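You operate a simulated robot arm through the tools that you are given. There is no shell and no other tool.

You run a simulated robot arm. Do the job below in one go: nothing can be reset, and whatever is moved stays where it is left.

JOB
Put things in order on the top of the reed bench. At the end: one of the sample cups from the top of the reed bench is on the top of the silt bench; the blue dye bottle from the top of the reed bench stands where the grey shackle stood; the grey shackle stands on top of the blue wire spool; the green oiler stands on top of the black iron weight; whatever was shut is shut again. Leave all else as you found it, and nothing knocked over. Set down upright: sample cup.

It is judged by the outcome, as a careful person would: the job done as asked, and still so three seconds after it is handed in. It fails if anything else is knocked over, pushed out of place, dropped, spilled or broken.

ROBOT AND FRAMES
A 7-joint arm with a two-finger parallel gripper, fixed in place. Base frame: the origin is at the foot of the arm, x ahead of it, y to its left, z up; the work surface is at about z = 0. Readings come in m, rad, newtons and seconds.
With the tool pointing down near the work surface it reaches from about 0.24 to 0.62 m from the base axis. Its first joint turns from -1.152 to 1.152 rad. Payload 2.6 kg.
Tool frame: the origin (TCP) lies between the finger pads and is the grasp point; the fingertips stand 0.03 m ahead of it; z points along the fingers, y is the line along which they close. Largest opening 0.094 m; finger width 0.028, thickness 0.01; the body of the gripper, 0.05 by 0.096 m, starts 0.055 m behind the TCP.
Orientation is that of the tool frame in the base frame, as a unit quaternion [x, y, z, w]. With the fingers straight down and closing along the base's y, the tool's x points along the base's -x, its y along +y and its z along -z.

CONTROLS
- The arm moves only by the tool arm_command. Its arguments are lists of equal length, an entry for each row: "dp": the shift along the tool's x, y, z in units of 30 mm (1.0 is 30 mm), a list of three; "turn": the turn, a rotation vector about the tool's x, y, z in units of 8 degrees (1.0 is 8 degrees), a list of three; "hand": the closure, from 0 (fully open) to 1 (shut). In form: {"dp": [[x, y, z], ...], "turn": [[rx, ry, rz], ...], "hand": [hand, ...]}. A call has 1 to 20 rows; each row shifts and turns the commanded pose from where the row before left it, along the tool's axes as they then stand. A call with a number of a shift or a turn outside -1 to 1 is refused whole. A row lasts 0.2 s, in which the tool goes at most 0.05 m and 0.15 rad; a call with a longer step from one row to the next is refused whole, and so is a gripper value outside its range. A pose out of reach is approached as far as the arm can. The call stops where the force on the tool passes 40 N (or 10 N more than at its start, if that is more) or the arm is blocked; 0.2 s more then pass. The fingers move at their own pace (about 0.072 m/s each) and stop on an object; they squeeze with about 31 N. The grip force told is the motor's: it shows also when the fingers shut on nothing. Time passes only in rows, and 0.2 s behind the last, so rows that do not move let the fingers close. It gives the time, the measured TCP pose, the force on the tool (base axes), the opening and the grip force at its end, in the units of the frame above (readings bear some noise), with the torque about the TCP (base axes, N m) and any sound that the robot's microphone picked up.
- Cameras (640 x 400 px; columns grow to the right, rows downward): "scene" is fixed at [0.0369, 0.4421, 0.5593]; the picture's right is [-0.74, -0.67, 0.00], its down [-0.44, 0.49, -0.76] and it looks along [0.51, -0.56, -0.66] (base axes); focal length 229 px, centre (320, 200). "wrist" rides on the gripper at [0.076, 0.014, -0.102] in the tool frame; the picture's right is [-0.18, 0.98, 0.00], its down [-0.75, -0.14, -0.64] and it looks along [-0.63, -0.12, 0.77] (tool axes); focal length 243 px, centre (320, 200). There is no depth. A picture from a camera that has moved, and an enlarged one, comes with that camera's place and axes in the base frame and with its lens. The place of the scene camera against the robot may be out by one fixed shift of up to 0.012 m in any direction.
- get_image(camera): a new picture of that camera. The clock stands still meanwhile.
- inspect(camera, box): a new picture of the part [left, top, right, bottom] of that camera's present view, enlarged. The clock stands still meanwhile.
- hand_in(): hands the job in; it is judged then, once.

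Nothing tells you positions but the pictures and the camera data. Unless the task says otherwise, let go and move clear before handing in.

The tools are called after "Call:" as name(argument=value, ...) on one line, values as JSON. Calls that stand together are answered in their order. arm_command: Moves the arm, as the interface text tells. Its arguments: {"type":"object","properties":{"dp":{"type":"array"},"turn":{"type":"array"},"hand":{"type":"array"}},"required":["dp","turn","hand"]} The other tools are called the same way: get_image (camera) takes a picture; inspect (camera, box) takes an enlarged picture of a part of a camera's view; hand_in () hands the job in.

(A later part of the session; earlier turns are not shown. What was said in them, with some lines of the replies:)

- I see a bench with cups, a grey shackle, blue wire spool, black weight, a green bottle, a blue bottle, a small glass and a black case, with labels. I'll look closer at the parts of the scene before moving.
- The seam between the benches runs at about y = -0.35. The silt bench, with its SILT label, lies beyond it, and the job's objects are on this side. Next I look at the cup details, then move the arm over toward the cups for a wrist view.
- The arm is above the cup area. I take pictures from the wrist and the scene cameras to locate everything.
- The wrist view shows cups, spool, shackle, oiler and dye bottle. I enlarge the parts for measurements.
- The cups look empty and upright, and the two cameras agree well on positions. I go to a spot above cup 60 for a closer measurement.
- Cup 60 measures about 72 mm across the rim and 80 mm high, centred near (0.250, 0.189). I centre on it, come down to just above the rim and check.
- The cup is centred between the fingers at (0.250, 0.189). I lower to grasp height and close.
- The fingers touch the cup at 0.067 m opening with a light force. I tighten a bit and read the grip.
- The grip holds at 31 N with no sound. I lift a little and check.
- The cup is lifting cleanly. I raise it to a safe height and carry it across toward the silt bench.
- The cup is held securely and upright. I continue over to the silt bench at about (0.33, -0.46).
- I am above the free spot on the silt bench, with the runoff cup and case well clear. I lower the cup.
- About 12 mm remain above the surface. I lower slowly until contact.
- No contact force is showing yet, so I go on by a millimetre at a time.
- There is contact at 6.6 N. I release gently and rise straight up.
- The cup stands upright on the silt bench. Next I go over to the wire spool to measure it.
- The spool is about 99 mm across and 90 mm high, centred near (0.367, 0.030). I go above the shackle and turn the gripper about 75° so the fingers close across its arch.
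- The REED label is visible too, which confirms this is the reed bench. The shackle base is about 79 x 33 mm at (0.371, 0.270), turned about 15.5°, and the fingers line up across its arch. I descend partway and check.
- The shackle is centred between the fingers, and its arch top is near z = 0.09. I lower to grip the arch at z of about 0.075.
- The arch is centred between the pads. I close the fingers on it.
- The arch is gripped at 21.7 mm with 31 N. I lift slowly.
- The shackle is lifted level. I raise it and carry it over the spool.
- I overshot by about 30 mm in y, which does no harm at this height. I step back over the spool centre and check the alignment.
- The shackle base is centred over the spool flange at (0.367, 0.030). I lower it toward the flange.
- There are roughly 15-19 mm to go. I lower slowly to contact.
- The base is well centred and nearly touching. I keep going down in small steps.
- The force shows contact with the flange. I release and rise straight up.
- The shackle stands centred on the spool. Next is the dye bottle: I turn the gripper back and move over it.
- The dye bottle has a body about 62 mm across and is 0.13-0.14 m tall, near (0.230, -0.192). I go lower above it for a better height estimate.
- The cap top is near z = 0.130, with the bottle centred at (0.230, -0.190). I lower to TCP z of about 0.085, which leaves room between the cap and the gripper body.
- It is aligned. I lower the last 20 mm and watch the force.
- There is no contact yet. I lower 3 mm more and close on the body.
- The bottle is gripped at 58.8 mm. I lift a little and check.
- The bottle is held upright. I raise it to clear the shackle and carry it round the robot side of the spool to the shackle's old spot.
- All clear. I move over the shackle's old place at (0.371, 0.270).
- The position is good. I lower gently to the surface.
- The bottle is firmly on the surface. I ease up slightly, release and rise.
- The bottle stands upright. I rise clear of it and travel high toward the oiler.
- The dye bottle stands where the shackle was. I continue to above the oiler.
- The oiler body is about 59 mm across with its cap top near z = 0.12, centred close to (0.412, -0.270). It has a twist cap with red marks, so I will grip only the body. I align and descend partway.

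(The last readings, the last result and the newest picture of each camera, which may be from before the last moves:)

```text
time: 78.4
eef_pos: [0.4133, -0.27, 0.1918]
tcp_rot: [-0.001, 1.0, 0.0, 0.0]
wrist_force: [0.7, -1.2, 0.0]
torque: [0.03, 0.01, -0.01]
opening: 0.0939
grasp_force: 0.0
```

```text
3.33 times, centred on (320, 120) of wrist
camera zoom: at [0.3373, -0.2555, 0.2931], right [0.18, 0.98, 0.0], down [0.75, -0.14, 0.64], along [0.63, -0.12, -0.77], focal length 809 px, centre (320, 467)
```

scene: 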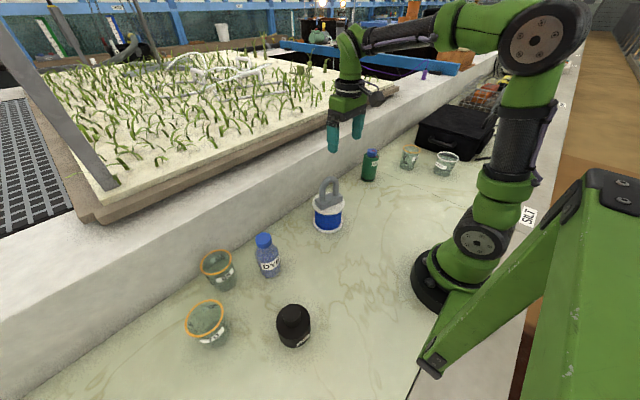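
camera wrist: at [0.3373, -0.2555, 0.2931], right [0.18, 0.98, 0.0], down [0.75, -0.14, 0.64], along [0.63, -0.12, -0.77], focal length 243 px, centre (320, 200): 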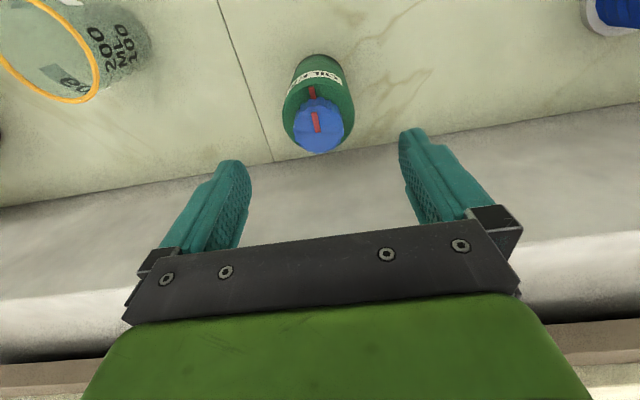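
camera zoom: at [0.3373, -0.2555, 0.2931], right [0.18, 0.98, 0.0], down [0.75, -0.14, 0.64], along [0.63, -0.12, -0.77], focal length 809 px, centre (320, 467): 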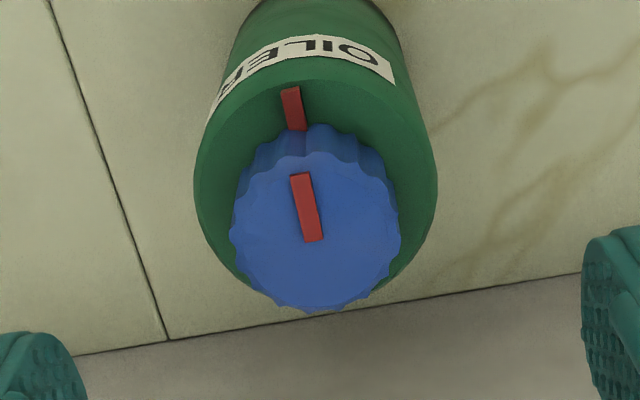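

The oiler sits at about (0.410, -0.270). I go down to just above gripping height and check the clearance over the cap.

Call:
arm_command(dp=[[0.07, 0, 0.5], [0, 0, 0.8], [0, 0, 0.8], [0, 0, 0.5], [0, 0, 0.25], [0, 0, 0]], turn=[[0, 0, 0], [0, 0, 0], [0, 0, 0], [0, 0, 0], [0, 0, 0], [0, 0, 0]], hand=[0, 0, 0, 0, 0, 0])

Call:
get_image(camera="wrist")

Call:
inspect(camera="scene", box=[330, 120, 420, 200])

```text
time: 79.8
eef_pos: [0.4111, -0.2684, 0.1055]
tcp_rot: [-0.001, 1.0, 0.0, 0.0]
wrist_force: [-0.3, 0.6, 0.2]
torque: [-0.01, 0.04, 0.0]
opening: 0.0939
grasp_force: 0.1
```

```text
taken
camera wrist: at [0.3354, -0.2542, 0.2076], right [0.18, 0.98, 0.0], down [0.75, -0.14, 0.64], along [0.63, -0.12, -0.77], focal length 243 px, centre (320, 200)
```

wrist: 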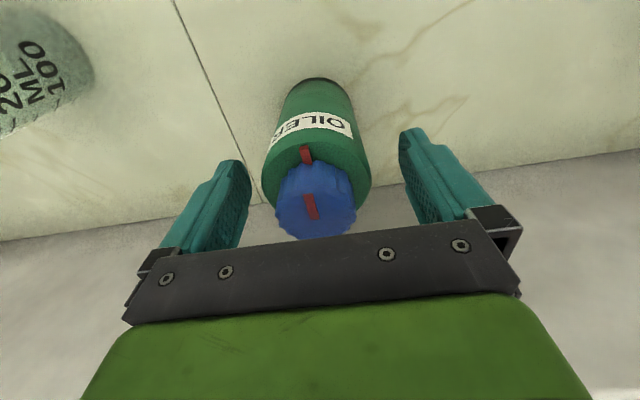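

```text
5.00 times, centred on (375, 160) of scene
camera zoom: at [0.0369, 0.4421, 0.5593], right [-0.74, -0.67, 0.0], down [-0.44, 0.49, -0.76], along [0.51, -0.56, -0.66], focal length 1144 px, centre (45, 400)
```

zoom: 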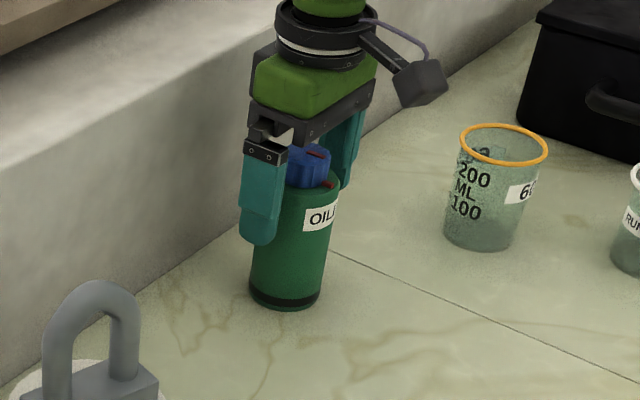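

The cap top is near z = 0.125, as it was for the dye bottle. I lower to TCP z of about 0.082 and close on the body.

Call:
arm_command(dp=[[0.02, -0.03, 0.3], [0, 0, 0.3], [0, 0, 0.17], [0, 0, 0], [0, 0, 0], [0, 0, 0], [0, 0, 0], [0, 0, 0], [0, 0, 0], [0, 0, 0]], turn=[[0, 0, 0], [0, 0, 0], [0, 0, 0], [0, 0, 0], [0, 0, 0], [0, 0, 0], [0, 0, 0], [0, 0, 0], [0, 0, 0], [0, 0, 0]], hand=[0, 0, 0, 0, 0.15, 0.25, 0.32, 0.36, 0.4, 0.44])

Call:
get_image(camera="wrist")

Call:
inspect(camera="scene", box=[330, 120, 420, 200])

```text
time: 82.0
eef_pos: [0.411, -0.2706, 0.0829]
tcp_rot: [0.0, 1.0, 0.0, 0.0]
wrist_force: [-0.2, 0.3, -1.4]
torque: [-0.06, 0.04, 0.0]
opening: 0.0579
grasp_force: 31.1
```

```text
taken
camera wrist: at [0.335, -0.2563, 0.1849], right [0.18, 0.98, 0.0], down [0.75, -0.14, 0.64], along [0.63, -0.12, -0.77], focal length 243 px, centre (320, 200)
```

wrist: 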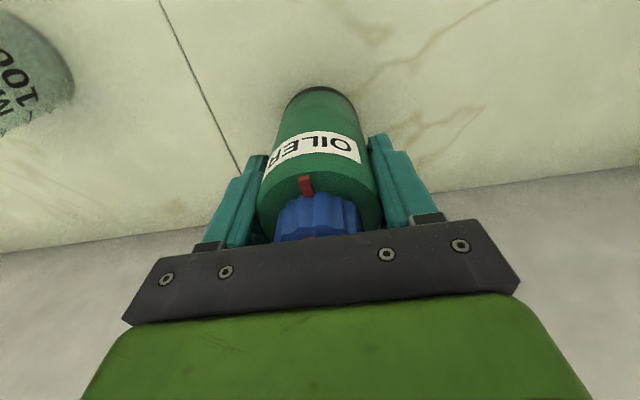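

```text
5.00 times, centred on (375, 160) of scene
camera zoom: at [0.0369, 0.4421, 0.5593], right [-0.74, -0.67, 0.0], down [-0.44, 0.49, -0.76], along [0.51, -0.56, -0.66], focal length 1144 px, centre (45, 400)
```

zoom: 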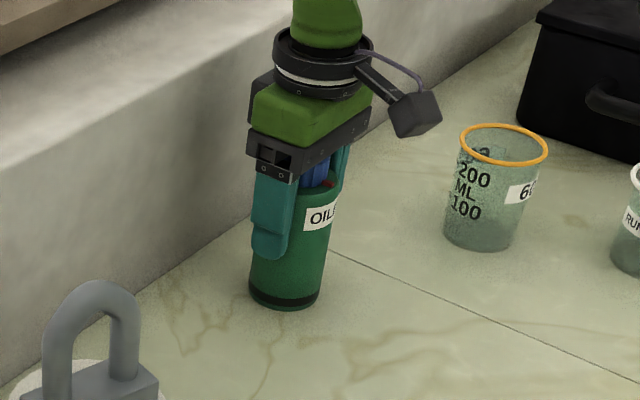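

The oiler is gripped at 57.9 mm. I lift slowly first.

Call:
arm_command(dp=[[0, 0, -0.1], [0, 0, -0.3], [0, 0, -0.5], [0, 0, 0]], turn=[[0, 0, 0], [0, 0, 0], [0, 0, 0], [0, 0, 0]], hand=[0.44, 0.44, 0.44, 0.44])

Call:
get_image(camera="wrist")

Call:
inspect(camera="scene", box=[330, 120, 420, 200])

```text
time: 83.0
eef_pos: [0.4107, -0.2716, 0.1093]
tcp_rot: [-0.001, 1.0, 0.0, 0.0]
wrist_force: [-0.3, 0.2, -1.7]
torque: [0.01, 0.04, 0.02]
opening: 0.0577
grasp_force: 30.6
```

```text
taken
camera wrist: at [0.3347, -0.2564, 0.2124], right [0.18, 0.98, 0.0], down [0.75, -0.14, 0.64], along [0.63, -0.12, -0.77], focal length 243 px, centre (320, 200)
```

wrist: 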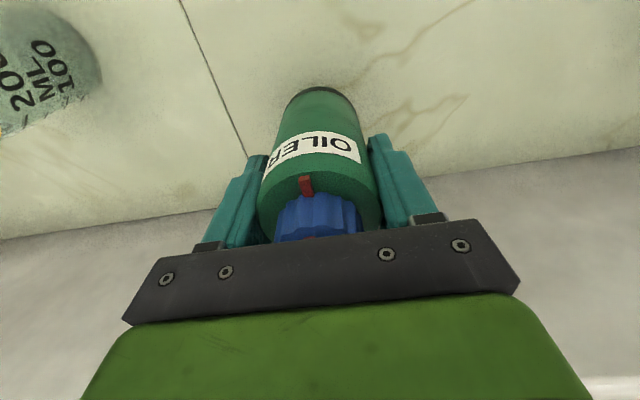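

```text
5.00 times, centred on (375, 160) of scene
camera zoom: at [0.0369, 0.4421, 0.5593], right [-0.74, -0.67, 0.0], down [-0.44, 0.49, -0.76], along [0.51, -0.56, -0.66], focal length 1144 px, centre (45, 400)
```

zoom: 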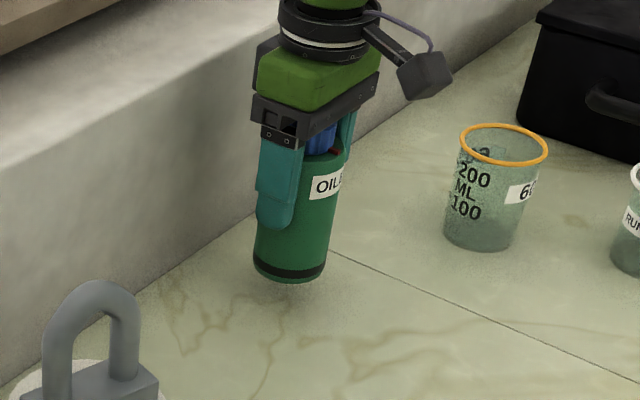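

The oiler is lifted upright. I raise it well above everything and carry it toward the weight.

Call:
arm_command(dp=[[0, 0, -0.7], [0, 0, -0.95], [0, 0, -0.95], [0, 0, -0.95], [0, 0, -0.95], [0, 0, -0.95], [0, 0, -0.9], [0.2, 0.4, 0], [0.4, 0.85, 0], [0.4, 0.85, 0], [0.4, 0.85, 0], [0.4, 0.85, 0], [0.4, 0.85, 0], [0.4, 0.85, 0], [0.4, 0.85, 0], [0.4, 0.85, 0], [0.2, 0.9, 0], [0, 0.9, 0], [0, 0.9, 0], [0, 0.9, 0]], turn=[[0, 0, 0], [0, 0, 0], [0, 0, 0], [0, 0, 0], [0, 0, 0], [0, 0, 0], [0, 0, 0], [0, 0, 0], [0, 0, 0], [0, 0, 0], [0, 0, 0], [0, 0, 0], [0, 0, 0], [0, 0, 0], [0, 0, 0], [0, 0, 0], [0, 0, 0], [0, 0, 0], [0, 0, 0], [0, 0, 0]], hand=[0.44, 0.44, 0.44, 0.44, 0.44, 0.44, 0.44, 0.44, 0.44, 0.44, 0.44, 0.44, 0.44, 0.44, 0.44, 0.44, 0.44, 0.44, 0.44, 0.44])

Call:
get_image(camera="wrist")

Call:
get_image(camera="scene")

```text
time: 87.2
eef_pos: [0.3029, 0.0543, 0.2983]
tcp_rot: [0.001, 1.0, 0.0, 0.0]
wrist_force: [0.7, -0.3, -0.8]
torque: [-0.04, 0.0, 0.04]
opening: 0.0579
grasp_force: 30.9
```

```text
taken
camera wrist: at [0.2271, 0.0688, 0.4012], right [0.19, 0.98, 0.0], down [0.75, -0.14, 0.64], along [0.63, -0.12, -0.77], focal length 243 px, centre (320, 200)
```

wrist: 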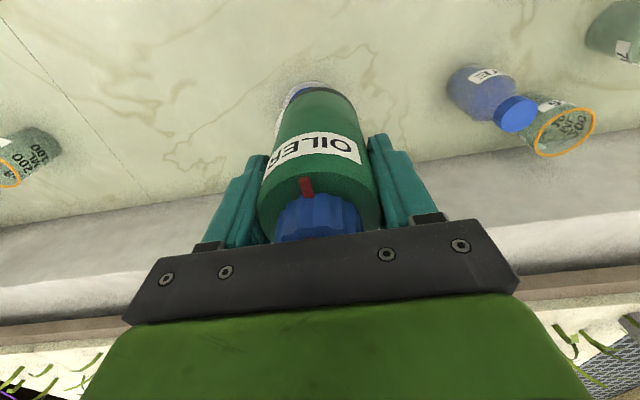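

```text
taken
```

scene: 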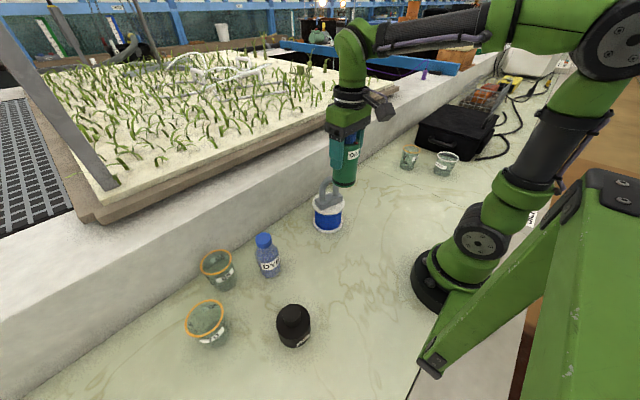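

The path is clear. I move near the weight and turn the gripper 45° so the wrist camera can look at the weight beside the held oiler.

Call:
arm_command(dp=[[0.183, 0.867, 0], [0.183, 0.867, 0], [0.183, 0.867, 0], [0.183, 0.867, 0], [0.183, 0.867, 0], [0.183, 0.867, 0], [0, 0, 0], [0, 0, 0], [0, 0, 0], [0, 0, 0], [0, 0, 0], [0, 0, 0], [0, 0, 0]], turn=[[0, 0, 0], [0, 0, 0], [0, 0, 0], [0, 0, 0], [0, 0, 0], [0, 0, 0], [0, 0, -0.9375], [0, 0, -0.9375], [0, 0, -0.9375], [0, 0, -0.9375], [0, 0, -0.9375], [0, 0, -0.9375], [0, 0, 0]], hand=[0.44, 0.44, 0.44, 0.44, 0.44, 0.44, 0.44, 0.44, 0.44, 0.44, 0.44, 0.44, 0.44])

Call:
get_image(camera="wrist")

Call:
get_image(camera="scene")

```text
time: 90.0
eef_pos: [0.2691, 0.2094, 0.2992]
tcp_rot: [-0.384, 0.923, 0.0, 0.001]
wrist_force: [-0.4, -0.2, -1.2]
torque: [-0.02, 0.01, 0.03]
opening: 0.058
grasp_force: 30.8
```

```text
taken
camera wrist: at [0.2061, 0.1662, 0.4022], right [-0.57, 0.82, 0.0], down [0.63, 0.43, 0.64], along [0.53, 0.36, -0.77], focal length 243 px, centre (320, 200)
```

wrist: 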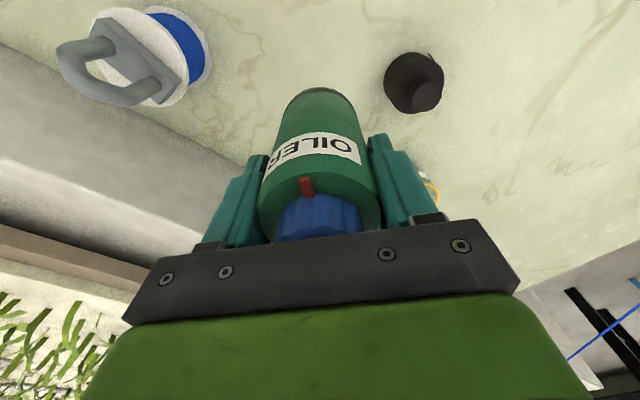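

```text
taken
```

scene: 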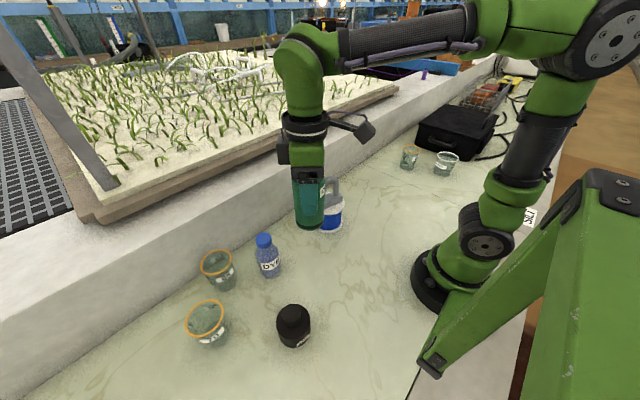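

The weight is visible beside the oiler. I enlarge it to measure the body and knob.

Call:
inspect(camera="wrist", box=[370, 40, 470, 120])

Call:
inspect(camera="scene", box=[260, 290, 330, 360])

```text
5.00 times, centred on (420, 80) of wrist
camera zoom: at [0.2061, 0.1662, 0.4022], right [-0.57, 0.82, 0.0], down [0.63, 0.43, 0.64], along [0.53, 0.36, -0.77], focal length 1213 px, centre (-180, 800)
```

zoom: 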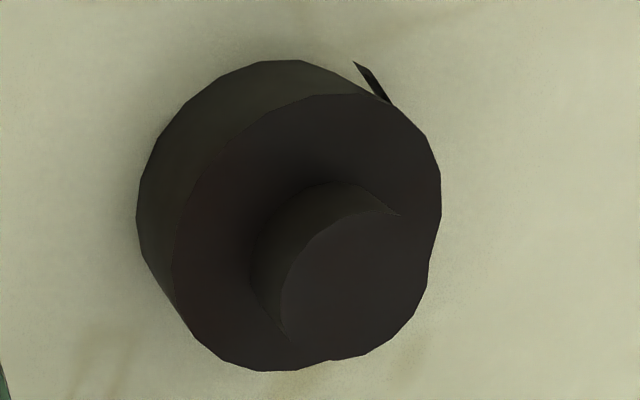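

```text
5.71 times, centred on (295, 325) of scene
camera zoom: at [0.0369, 0.4421, 0.5593], right [-0.74, -0.67, 0.0], down [-0.44, 0.49, -0.76], along [0.51, -0.56, -0.66], focal length 1308 px, centre (463, -514)
```

zoom: 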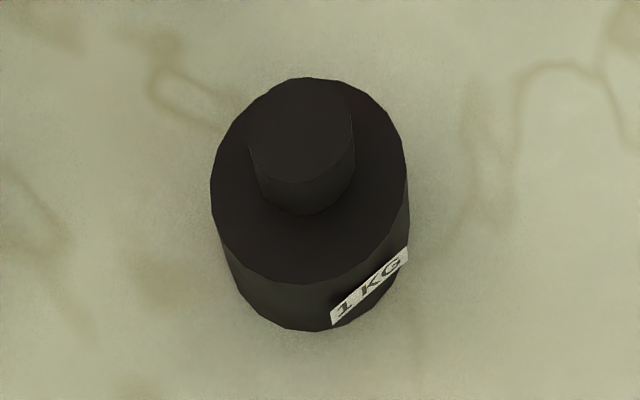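

The weight is centred near (0.208, 0.328), with its body top at z of about 0.048 and a 37 mm knob whose top is at about 0.091. I check how the oiler sits in the grip before lining it up.

Call:
inspect(camera="wrist", box=[250, 75, 390, 175])

Call:
inspect(camera="scene", box=[270, 140, 350, 240])

```text
4.00 times, centred on (320, 125) of wrist
camera zoom: at [0.2061, 0.1662, 0.4022], right [-0.57, 0.82, 0.0], down [0.63, 0.43, 0.64], along [0.53, 0.36, -0.77], focal length 970 px, centre (320, 500)
```

zoom: 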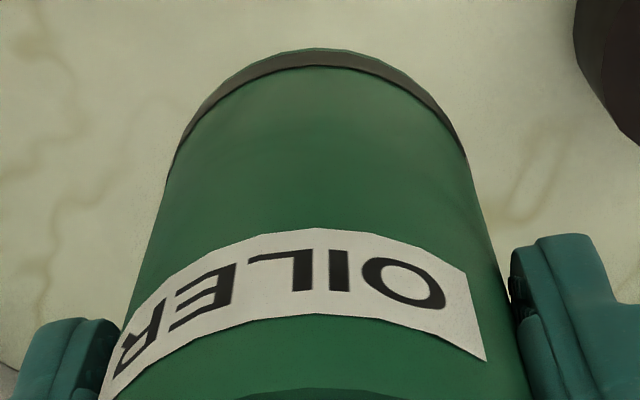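

```text
4.00 times, centred on (310, 190) of scene
camera zoom: at [0.0369, 0.4421, 0.5593], right [-0.74, -0.67, 0.0], down [-0.44, 0.49, -0.76], along [0.51, -0.56, -0.66], focal length 916 px, centre (360, 240)
```

zoom: 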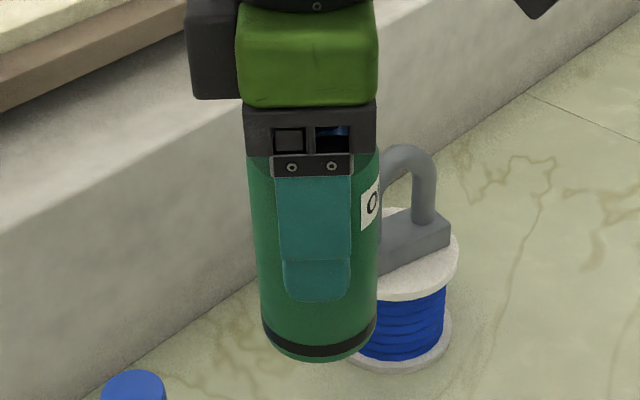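

The oiler sits centred in the grip. I move over the weight at height and check the alignment from both cameras.

Call:
arm_command(dp=[[-0.2, 0.6, 0], [-0.29, 0.91, 0], [-0.29, 0.91, 0], [-0.29, 0.91, 0], [-0.2, 0.6, 0], [-0.09, 0.3, 0], [0, 0, 0]], turn=[[0, 0, 0], [0, 0, 0], [0, 0, 0], [0, 0, 0], [0, 0, 0], [0, 0, 0], [0, 0, 0]], hand=[0.44, 0.44, 0.44, 0.44, 0.44, 0.44, 0.44])

Call:
get_image(camera="wrist")

Call:
inspect(camera="wrist", box=[250, 30, 390, 130])

Call:
get_image(camera="scene")

```text
time: 91.6
eef_pos: [0.2085, 0.3287, 0.3007]
tcp_rot: [-0.383, 0.924, 0.0, 0.0]
wrist_force: [0.5, -0.4, -1.4]
torque: [0.01, 0.0, -0.02]
opening: 0.058
grasp_force: 31.1
```

```text
taken
camera wrist: at [0.1449, 0.285, 0.4036], right [-0.56, 0.83, 0.0], down [0.63, 0.43, 0.64], along [0.53, 0.36, -0.77], focal length 243 px, centre (320, 200)
```

wrist: 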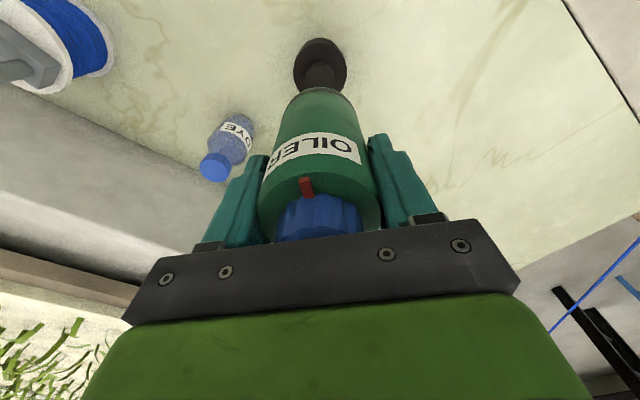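

```text
4.00 times, centred on (320, 80) of wrist
camera zoom: at [0.1449, 0.285, 0.4036], right [-0.56, 0.83, 0.0], down [0.63, 0.43, 0.64], along [0.53, 0.36, -0.77], focal length 970 px, centre (320, 680)
```

zoom: 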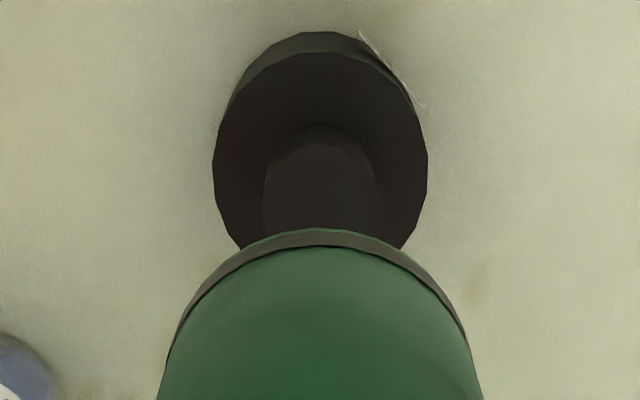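

```text
taken
```

scene: 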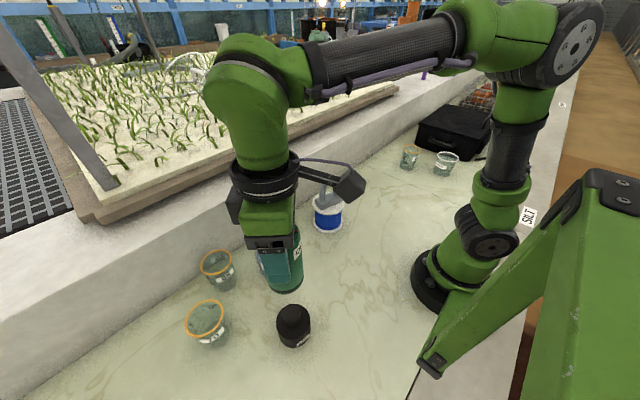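

The oiler and the weight line up within about a millimetre. I lower to just above the knob.

Call:
arm_command(dp=[[-0.03, 0, 0.4], [0, 0, 0.8], [0, 0, 0.8], [0, 0, 0.8], [0, 0, 0.5], [0, 0, 0.3], [0, 0, 0]], turn=[[0, 0, 0], [0, 0, 0], [0, 0, 0], [0, 0, 0], [0, 0, 0], [0, 0, 0], [0, 0, 0]], hand=[0.44, 0.44, 0.44, 0.44, 0.44, 0.44, 0.44])

Call:
inspect(camera="wrist", box=[250, 30, 390, 130])

Call:
inspect(camera="scene", box=[240, 260, 350, 360])

```text
time: 93.2
eef_pos: [0.2097, 0.329, 0.1918]
tcp_rot: [-0.383, 0.924, 0.001, 0.0]
wrist_force: [-0.1, 0.3, -1.6]
torque: [0.01, 0.0, -0.03]
opening: 0.0576
grasp_force: 30.9
```

```text
4.00 times, centred on (320, 80) of wrist
camera zoom: at [0.1454, 0.2856, 0.2947], right [-0.56, 0.83, 0.0], down [0.63, 0.43, 0.64], along [0.53, 0.36, -0.77], focal length 970 px, centre (320, 680)
```

zoom: 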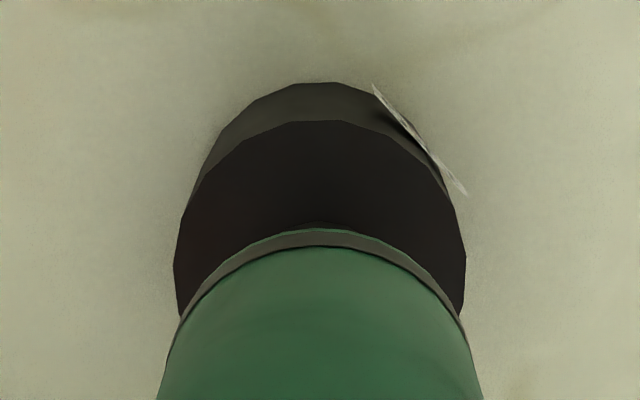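

```text
4.00 times, centred on (295, 310) of scene
camera zoom: at [0.0369, 0.4421, 0.5593], right [-0.74, -0.67, 0.0], down [-0.44, 0.49, -0.76], along [0.51, -0.56, -0.66], focal length 916 px, centre (420, -240)
```

zoom: 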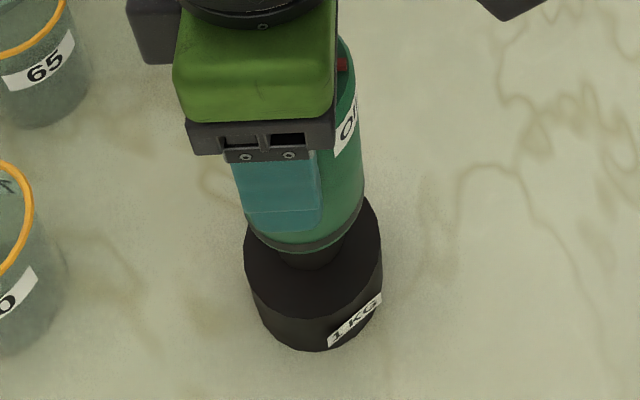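

It is still aligned. I lower slowly until the oiler touches the knob.

Call:
arm_command(dp=[[-0.03, 0, 0.15], [0, 0, 0.12], [0, 0, 0.06], [0, 0, 0]], turn=[[0, 0, 0], [0, 0, 0], [0, 0, 0], [0, 0, 0]], hand=[0.44, 0.44, 0.44, 0.44])

```text
time: 94.2
eef_pos: [0.2095, 0.3297, 0.1828]
tcp_rot: [-0.384, 0.924, 0.0, 0.001]
wrist_force: [-0.7, -0.5, -1.8]
torque: [0.03, -0.03, -0.01]
opening: 0.0576
grasp_force: 30.9
```

Call:
arm_command(dp=[[0, 0, 0.06], [0, 0, 0.05], [0, 0, 0]], turn=[[0, 0, 0], [0, 0, 0], [0, 0, 0]], hand=[0.44, 0.44, 0.44])

```text
time: 95.0
eef_pos: [0.2113, 0.3299, 0.1791]
tcp_rot: [-0.383, 0.924, 0.0, -0.001]
wrist_force: [-1.0, 0.3, -1.7]
torque: [0.02, -0.02, 0.0]
opening: 0.0579
grasp_force: 31.0
```

Call:
arm_command(dp=[[0, 0, 0.04], [0, 0, 0.04], [0, 0, 0]], turn=[[0, 0, 0], [0, 0, 0], [0, 0, 0]], hand=[0.44, 0.44, 0.44])

Call:
inspect(camera="scene", box=[260, 280, 330, 350])

Call:
inspect(camera="wrist", box=[250, 30, 390, 130])

```text
time: 95.8
eef_pos: [0.2111, 0.3281, 0.1766]
tcp_rot: [-0.383, 0.924, 0.0, 0.0]
wrist_force: [0.2, 0.1, -1.4]
torque: [0.0, -0.03, 0.04]
opening: 0.058
grasp_force: 30.7
```

```text
5.71 times, centred on (295, 315) of scene
camera zoom: at [0.0369, 0.4421, 0.5593], right [-0.74, -0.67, 0.0], down [-0.44, 0.49, -0.76], along [0.51, -0.56, -0.66], focal length 1308 px, centre (463, -457)
```

zoom: 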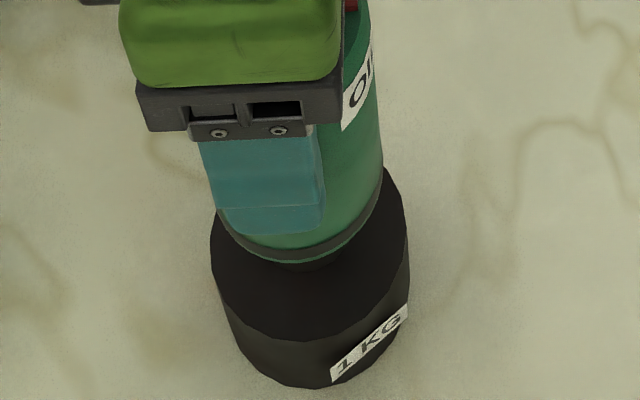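

```text
4.00 times, centred on (320, 80) of wrist
camera zoom: at [0.1471, 0.2851, 0.2788], right [-0.56, 0.83, 0.0], down [0.63, 0.43, 0.64], along [0.53, 0.36, -0.77], focal length 970 px, centre (320, 680)
```

zoom: 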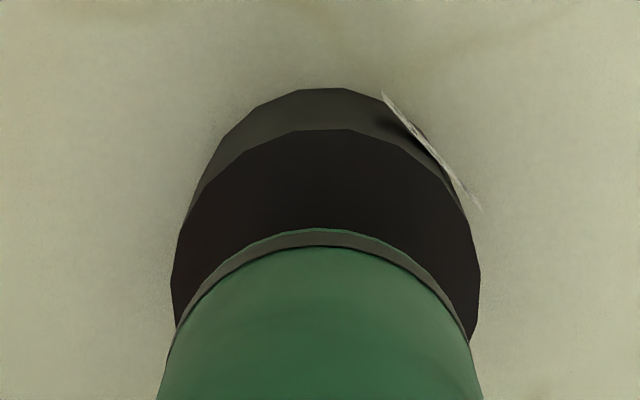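

Call:
arm_command(dp=[[0, 0.03, 0.04], [0, 0, 0.03], [0, 0, 0]], turn=[[0, 0, 0], [0, 0, 0], [0, 0, 0]], hand=[0.44, 0.44, 0.44])

```text
time: 96.6
eef_pos: [0.2107, 0.3298, 0.1747]
tcp_rot: [-0.383, 0.924, 0.0, 0.0]
wrist_force: [0.7, 1.1, -1.7]
torque: [0.02, -0.01, 0.01]
opening: 0.0579
grasp_force: 30.7
```

Call:
arm_command(dp=[[0, 0, 0.04], [0, 0, 0]], turn=[[0, 0, 0], [0, 0, 0]], hand=[0.44, 0.44])

```text
time: 97.2
eef_pos: [0.2094, 0.3301, 0.1732]
tcp_rot: [-0.383, 0.924, 0.0, 0.0]
wrist_force: [0.2, -0.1, -1.8]
torque: [-0.03, 0.03, -0.03]
opening: 0.058
grasp_force: 31.3
```

Call:
arm_command(dp=[[0, 0, 0.04], [0, 0, 0]], turn=[[0, 0, 0], [0, 0, 0]], hand=[0.44, 0.44])

Call:
inspect(camera="scene", box=[260, 280, 330, 350])

```text
time: 97.8
eef_pos: [0.2096, 0.3303, 0.1724]
tcp_rot: [-0.382, 0.924, 0.0, 0.001]
wrist_force: [-1.9, -5.0, 12.9]
torque: [-0.34, 0.24, -0.01]
opening: 0.0577
grasp_force: 31.3
```

```text
5.71 times, centred on (295, 315) of scene
camera zoom: at [0.0368, 0.4421, 0.5593], right [-0.74, -0.67, 0.0], down [-0.44, 0.49, -0.76], along [0.51, -0.56, -0.66], focal length 1308 px, centre (463, -457)
```

zoom: 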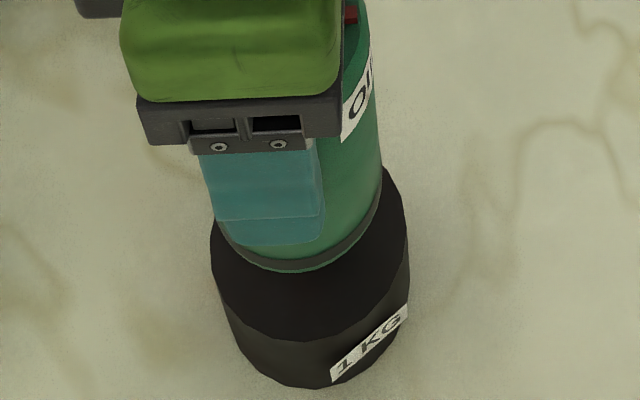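

The oiler has made contact with the knob. I ease off slightly and check alignment before letting go.

Call:
arm_command(dp=[[0, 0, -0.02], [0, 0, 0]], turn=[[0, 0, 0], [0, 0, 0]], hand=[0.44, 0.44])

Call:
inspect(camera="wrist", box=[250, 30, 390, 130])

```text
time: 98.4
eef_pos: [0.2105, 0.3298, 0.172]
tcp_rot: [-0.383, 0.924, 0.0, 0.001]
wrist_force: [0.3, -0.6, 5.3]
torque: [-0.04, 0.02, -0.01]
opening: 0.0578
grasp_force: 31.3
```

```text
4.00 times, centred on (320, 80) of wrist
camera zoom: at [0.1463, 0.2863, 0.2747], right [-0.56, 0.83, 0.0], down [0.63, 0.43, 0.64], along [0.53, 0.36, -0.77], focal length 970 px, centre (320, 680)
```

zoom: 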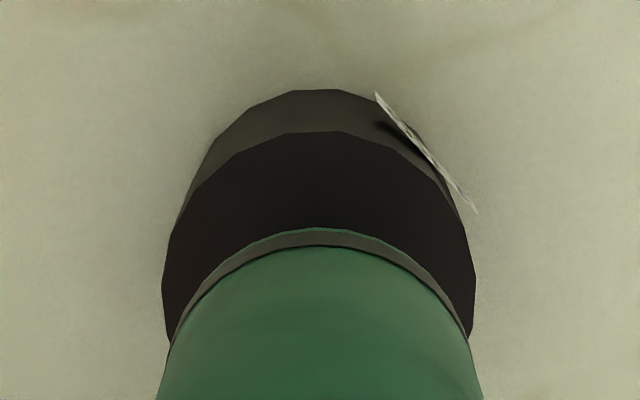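

The alignment is within a millimetre or two and the oiler rests on the knob. I release gently.

Call:
arm_command(dp=[[0, 0, 0], [0, 0, 0], [0, 0, 0], [0, 0, 0], [0, 0, 0], [0, 0, 0], [0, 0, 0]], turn=[[0, 0, 0], [0, 0, 0], [0, 0, 0], [0, 0, 0], [0, 0, 0], [0, 0, 0], [0, 0, 0]], hand=[0.4, 0.37, 0.34, 0.3, 0.25, 0.2, 0.15])

Call:
get_image(camera="wrist")

Call:
inspect(camera="scene", box=[240, 240, 350, 350])

```text
time: 100.0
eef_pos: [0.21, 0.3302, 0.1712]
tcp_rot: [-0.382, 0.924, 0.0, -0.001]
wrist_force: [-0.1, 0.7, 0.1]
torque: [-0.01, 0.02, 0.02]
opening: 0.0798
grasp_force: 0.0
```

```text
taken
camera wrist: at [0.1462, 0.2862, 0.2748], right [-0.56, 0.83, 0.0], down [0.63, 0.43, 0.64], along [0.53, 0.36, -0.77], focal length 243 px, centre (320, 200)
```

wrist: 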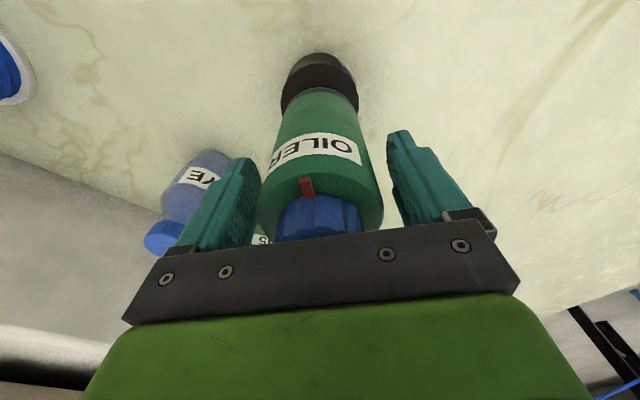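

```text
3.64 times, centred on (295, 295) of scene
camera zoom: at [0.0369, 0.4421, 0.5593], right [-0.74, -0.67, 0.0], down [-0.44, 0.49, -0.76], along [0.51, -0.56, -0.66], focal length 832 px, centre (411, -146)
```

zoom: 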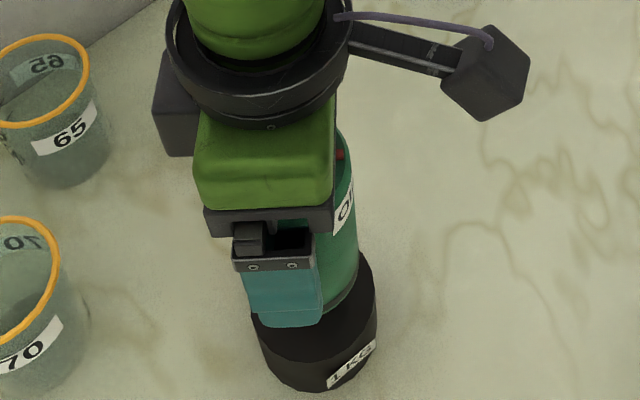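

The oiler stays put. I open fully, rise straight up and look.

Call:
arm_command(dp=[[0, 0, 0], [0, 0, -0.2], [0, 0, -0.4], [0, 0, -0.6], [0, 0, -0.8], [0, 0, -0.9], [0, 0, -0.9], [0, 0, -0.9], [0, 0, -0.6], [0, 0, 0]], turn=[[0, 0, 0], [0, 0, 0], [0, 0, 0], [0, 0, 0], [0, 0, 0], [0, 0, 0], [0, 0, 0], [0, 0, 0], [0, 0, 0], [0, 0, 0]], hand=[0.05, 0, 0, 0, 0, 0, 0, 0, 0, 0])

Call:
get_image(camera="wrist")

Call:
get_image(camera="scene")

```text
time: 102.2
eef_pos: [0.2106, 0.3288, 0.3321]
tcp_rot: [-0.382, 0.924, 0.0, 0.0]
wrist_force: [0.6, -0.1, 0.6]
torque: [0.01, 0.03, -0.01]
opening: 0.0939
grasp_force: 0.1
```

```text
taken
camera wrist: at [0.1462, 0.2851, 0.434], right [-0.56, 0.83, 0.0], down [0.63, 0.43, 0.64], along [0.53, 0.36, -0.77], focal length 243 px, centre (320, 200)
```

wrist: 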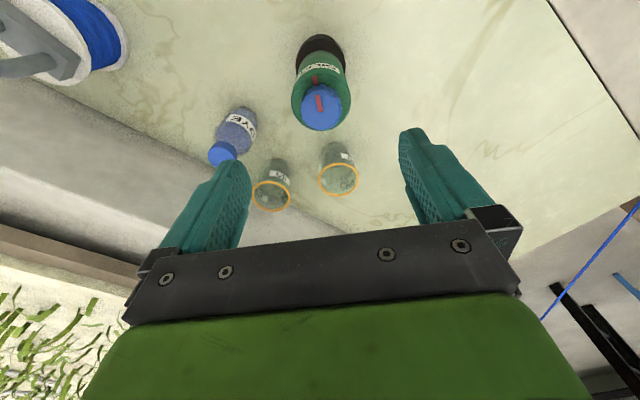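

```text
taken
```

scene: 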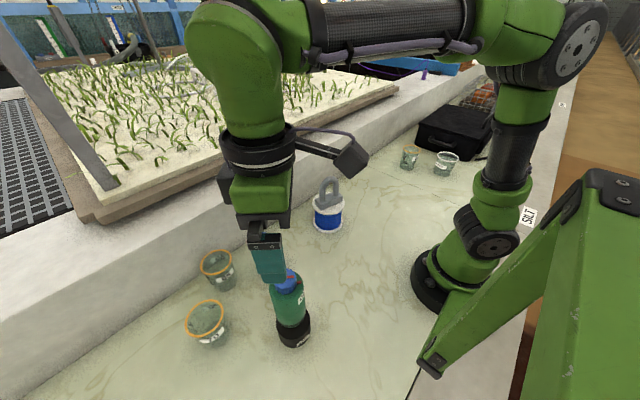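

The oiler stands upright on the weight. I move the arm clear and view the whole scene.

Call:
arm_command(dp=[[0, 0, -0.3], [0.2, -0.5, 0], [0.36, -0.9, 0], [0.36, -0.9, 0], [0.36, -0.9, 0], [0.36, -0.9, 0], [0.36, -0.9, 0], [0.36, -0.9, 0], [0.36, -0.9, 0], [0.36, -0.9, 0], [0.36, -0.9, 0], [0.36, -0.9, 0], [0.2, -0.5, 0], [0, 0, 0], [0, 0, 0], [0, 0, 0], [0, 0, 0], [0, 0, 0], [0, 0, 0], [0, 0, 0]], turn=[[0, 0, 0], [0, 0, 0], [0, 0, 0], [0, 0, 0], [0, 0, 0], [0, 0, 0], [0, 0, 0], [0, 0, 0], [0, 0, 0], [0, 0, 0], [0, 0, 0], [0, 0, 0], [0, 0, 0], [0, 0, 0.9375], [0, 0, 0.9375], [0, 0, 0.9375], [0, 0, 0.9375], [0, 0, 0.9375], [0, 0, 0.9375], [0, 0, 0]], hand=[0, 0, 0, 0, 0, 0, 0, 0, 0, 0, 0, 0, 0, 0, 0, 0, 0, 0, 0, 0])

Call:
get_image(camera="scene")

Call:
inspect(camera="scene", box=[170, 170, 360, 360])

Call:
inspect(camera="scene", box=[340, 100, 500, 220])

Call:
get_image(camera="wrist")

```text
time: 106.4
eef_pos: [0.3365, 0.032, 0.3398]
tcp_rot: [0.002, 1.0, 0.0, 0.0]
wrist_force: [0.6, 0.7, -0.5]
torque: [0.0, -0.01, 0.01]
opening: 0.094
grasp_force: 0.1
```

```text
taken
```

scene: 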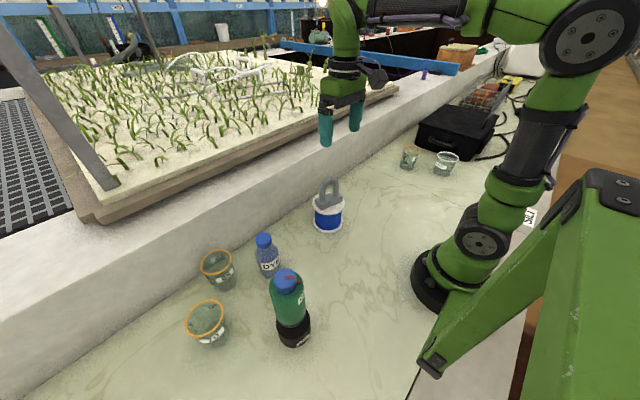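

```text
2.11 times, centred on (265, 265) of scene
camera zoom: at [0.0369, 0.4421, 0.5593], right [-0.74, -0.67, 0.0], down [-0.44, 0.49, -0.76], along [0.51, -0.56, -0.66], focal length 482 px, centre (436, 63)
```

zoom: 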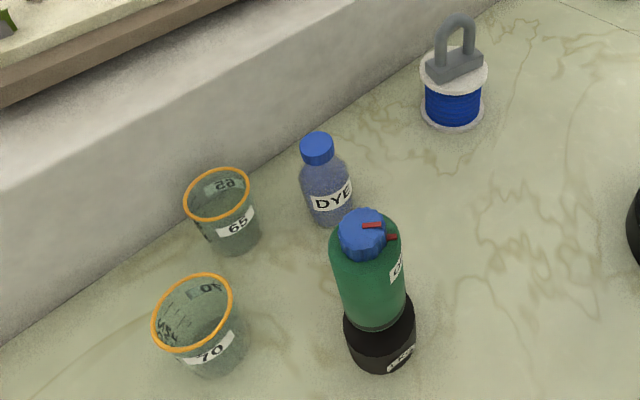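

```text
3.33 times, centred on (420, 160) of scene
camera zoom: at [0.0369, 0.4421, 0.5593], right [-0.74, -0.67, 0.0], down [-0.44, 0.49, -0.76], along [0.51, -0.56, -0.66], focal length 763 px, centre (-13, 333)
```

zoom: 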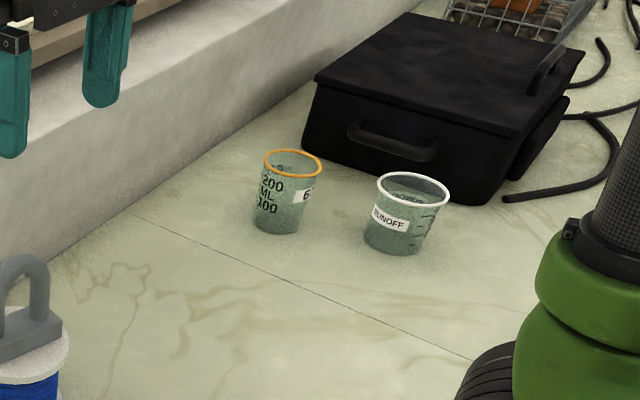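

```text
taken
camera wrist: at [0.2615, 0.0468, 0.4427], right [0.19, 0.98, 0.0], down [0.75, -0.14, 0.64], along [0.63, -0.12, -0.77], focal length 243 px, centre (320, 200)
```

wrist: 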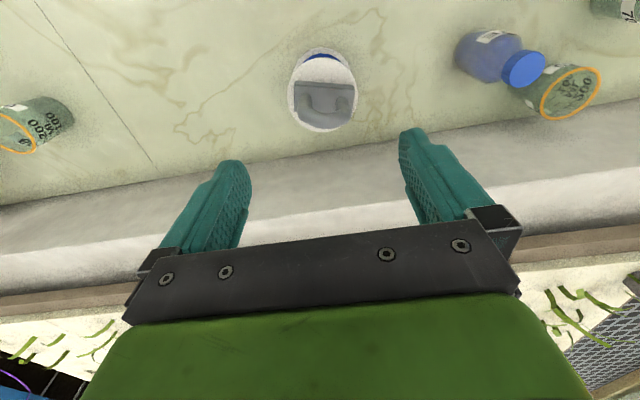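

The pictures after the last move show:

- Cup 60 upright on the silt bench.
- The dye bottle on the shackle's old spot.
- The shackle on the spool.
- The oiler upright on the weight, its cap untouched.

Nothing else has moved and nothing was opened. The arm is clear with the gripper empty, so I hand the job in.

Call:
hand_in()

```text
The job is handed in.
```

The job is done and handed in; the last pictures showed everything standing and nothing knocked over.

- **Sample cup:** cup 60 stands upright on the silt bench, at about (0.33, -0.46). It is clear of the runoff cup and the black case.
- **Dye bottle:** it stands where the shackle stood, at about (0.37, 0.27), within a couple of millimetres.
- **Shackle:** it stands on its base in the middle of the blue wire spool's top.
- **Oiler:** it stands upright on the knob of the black iron weight, centred to about 1–2 mm. I gripped it by the body only and did not turn its cap.

I opened nothing, so there was nothing to shut again. I moved nothing else. The arm ended high and clear of everything, with the gripper open and empty.
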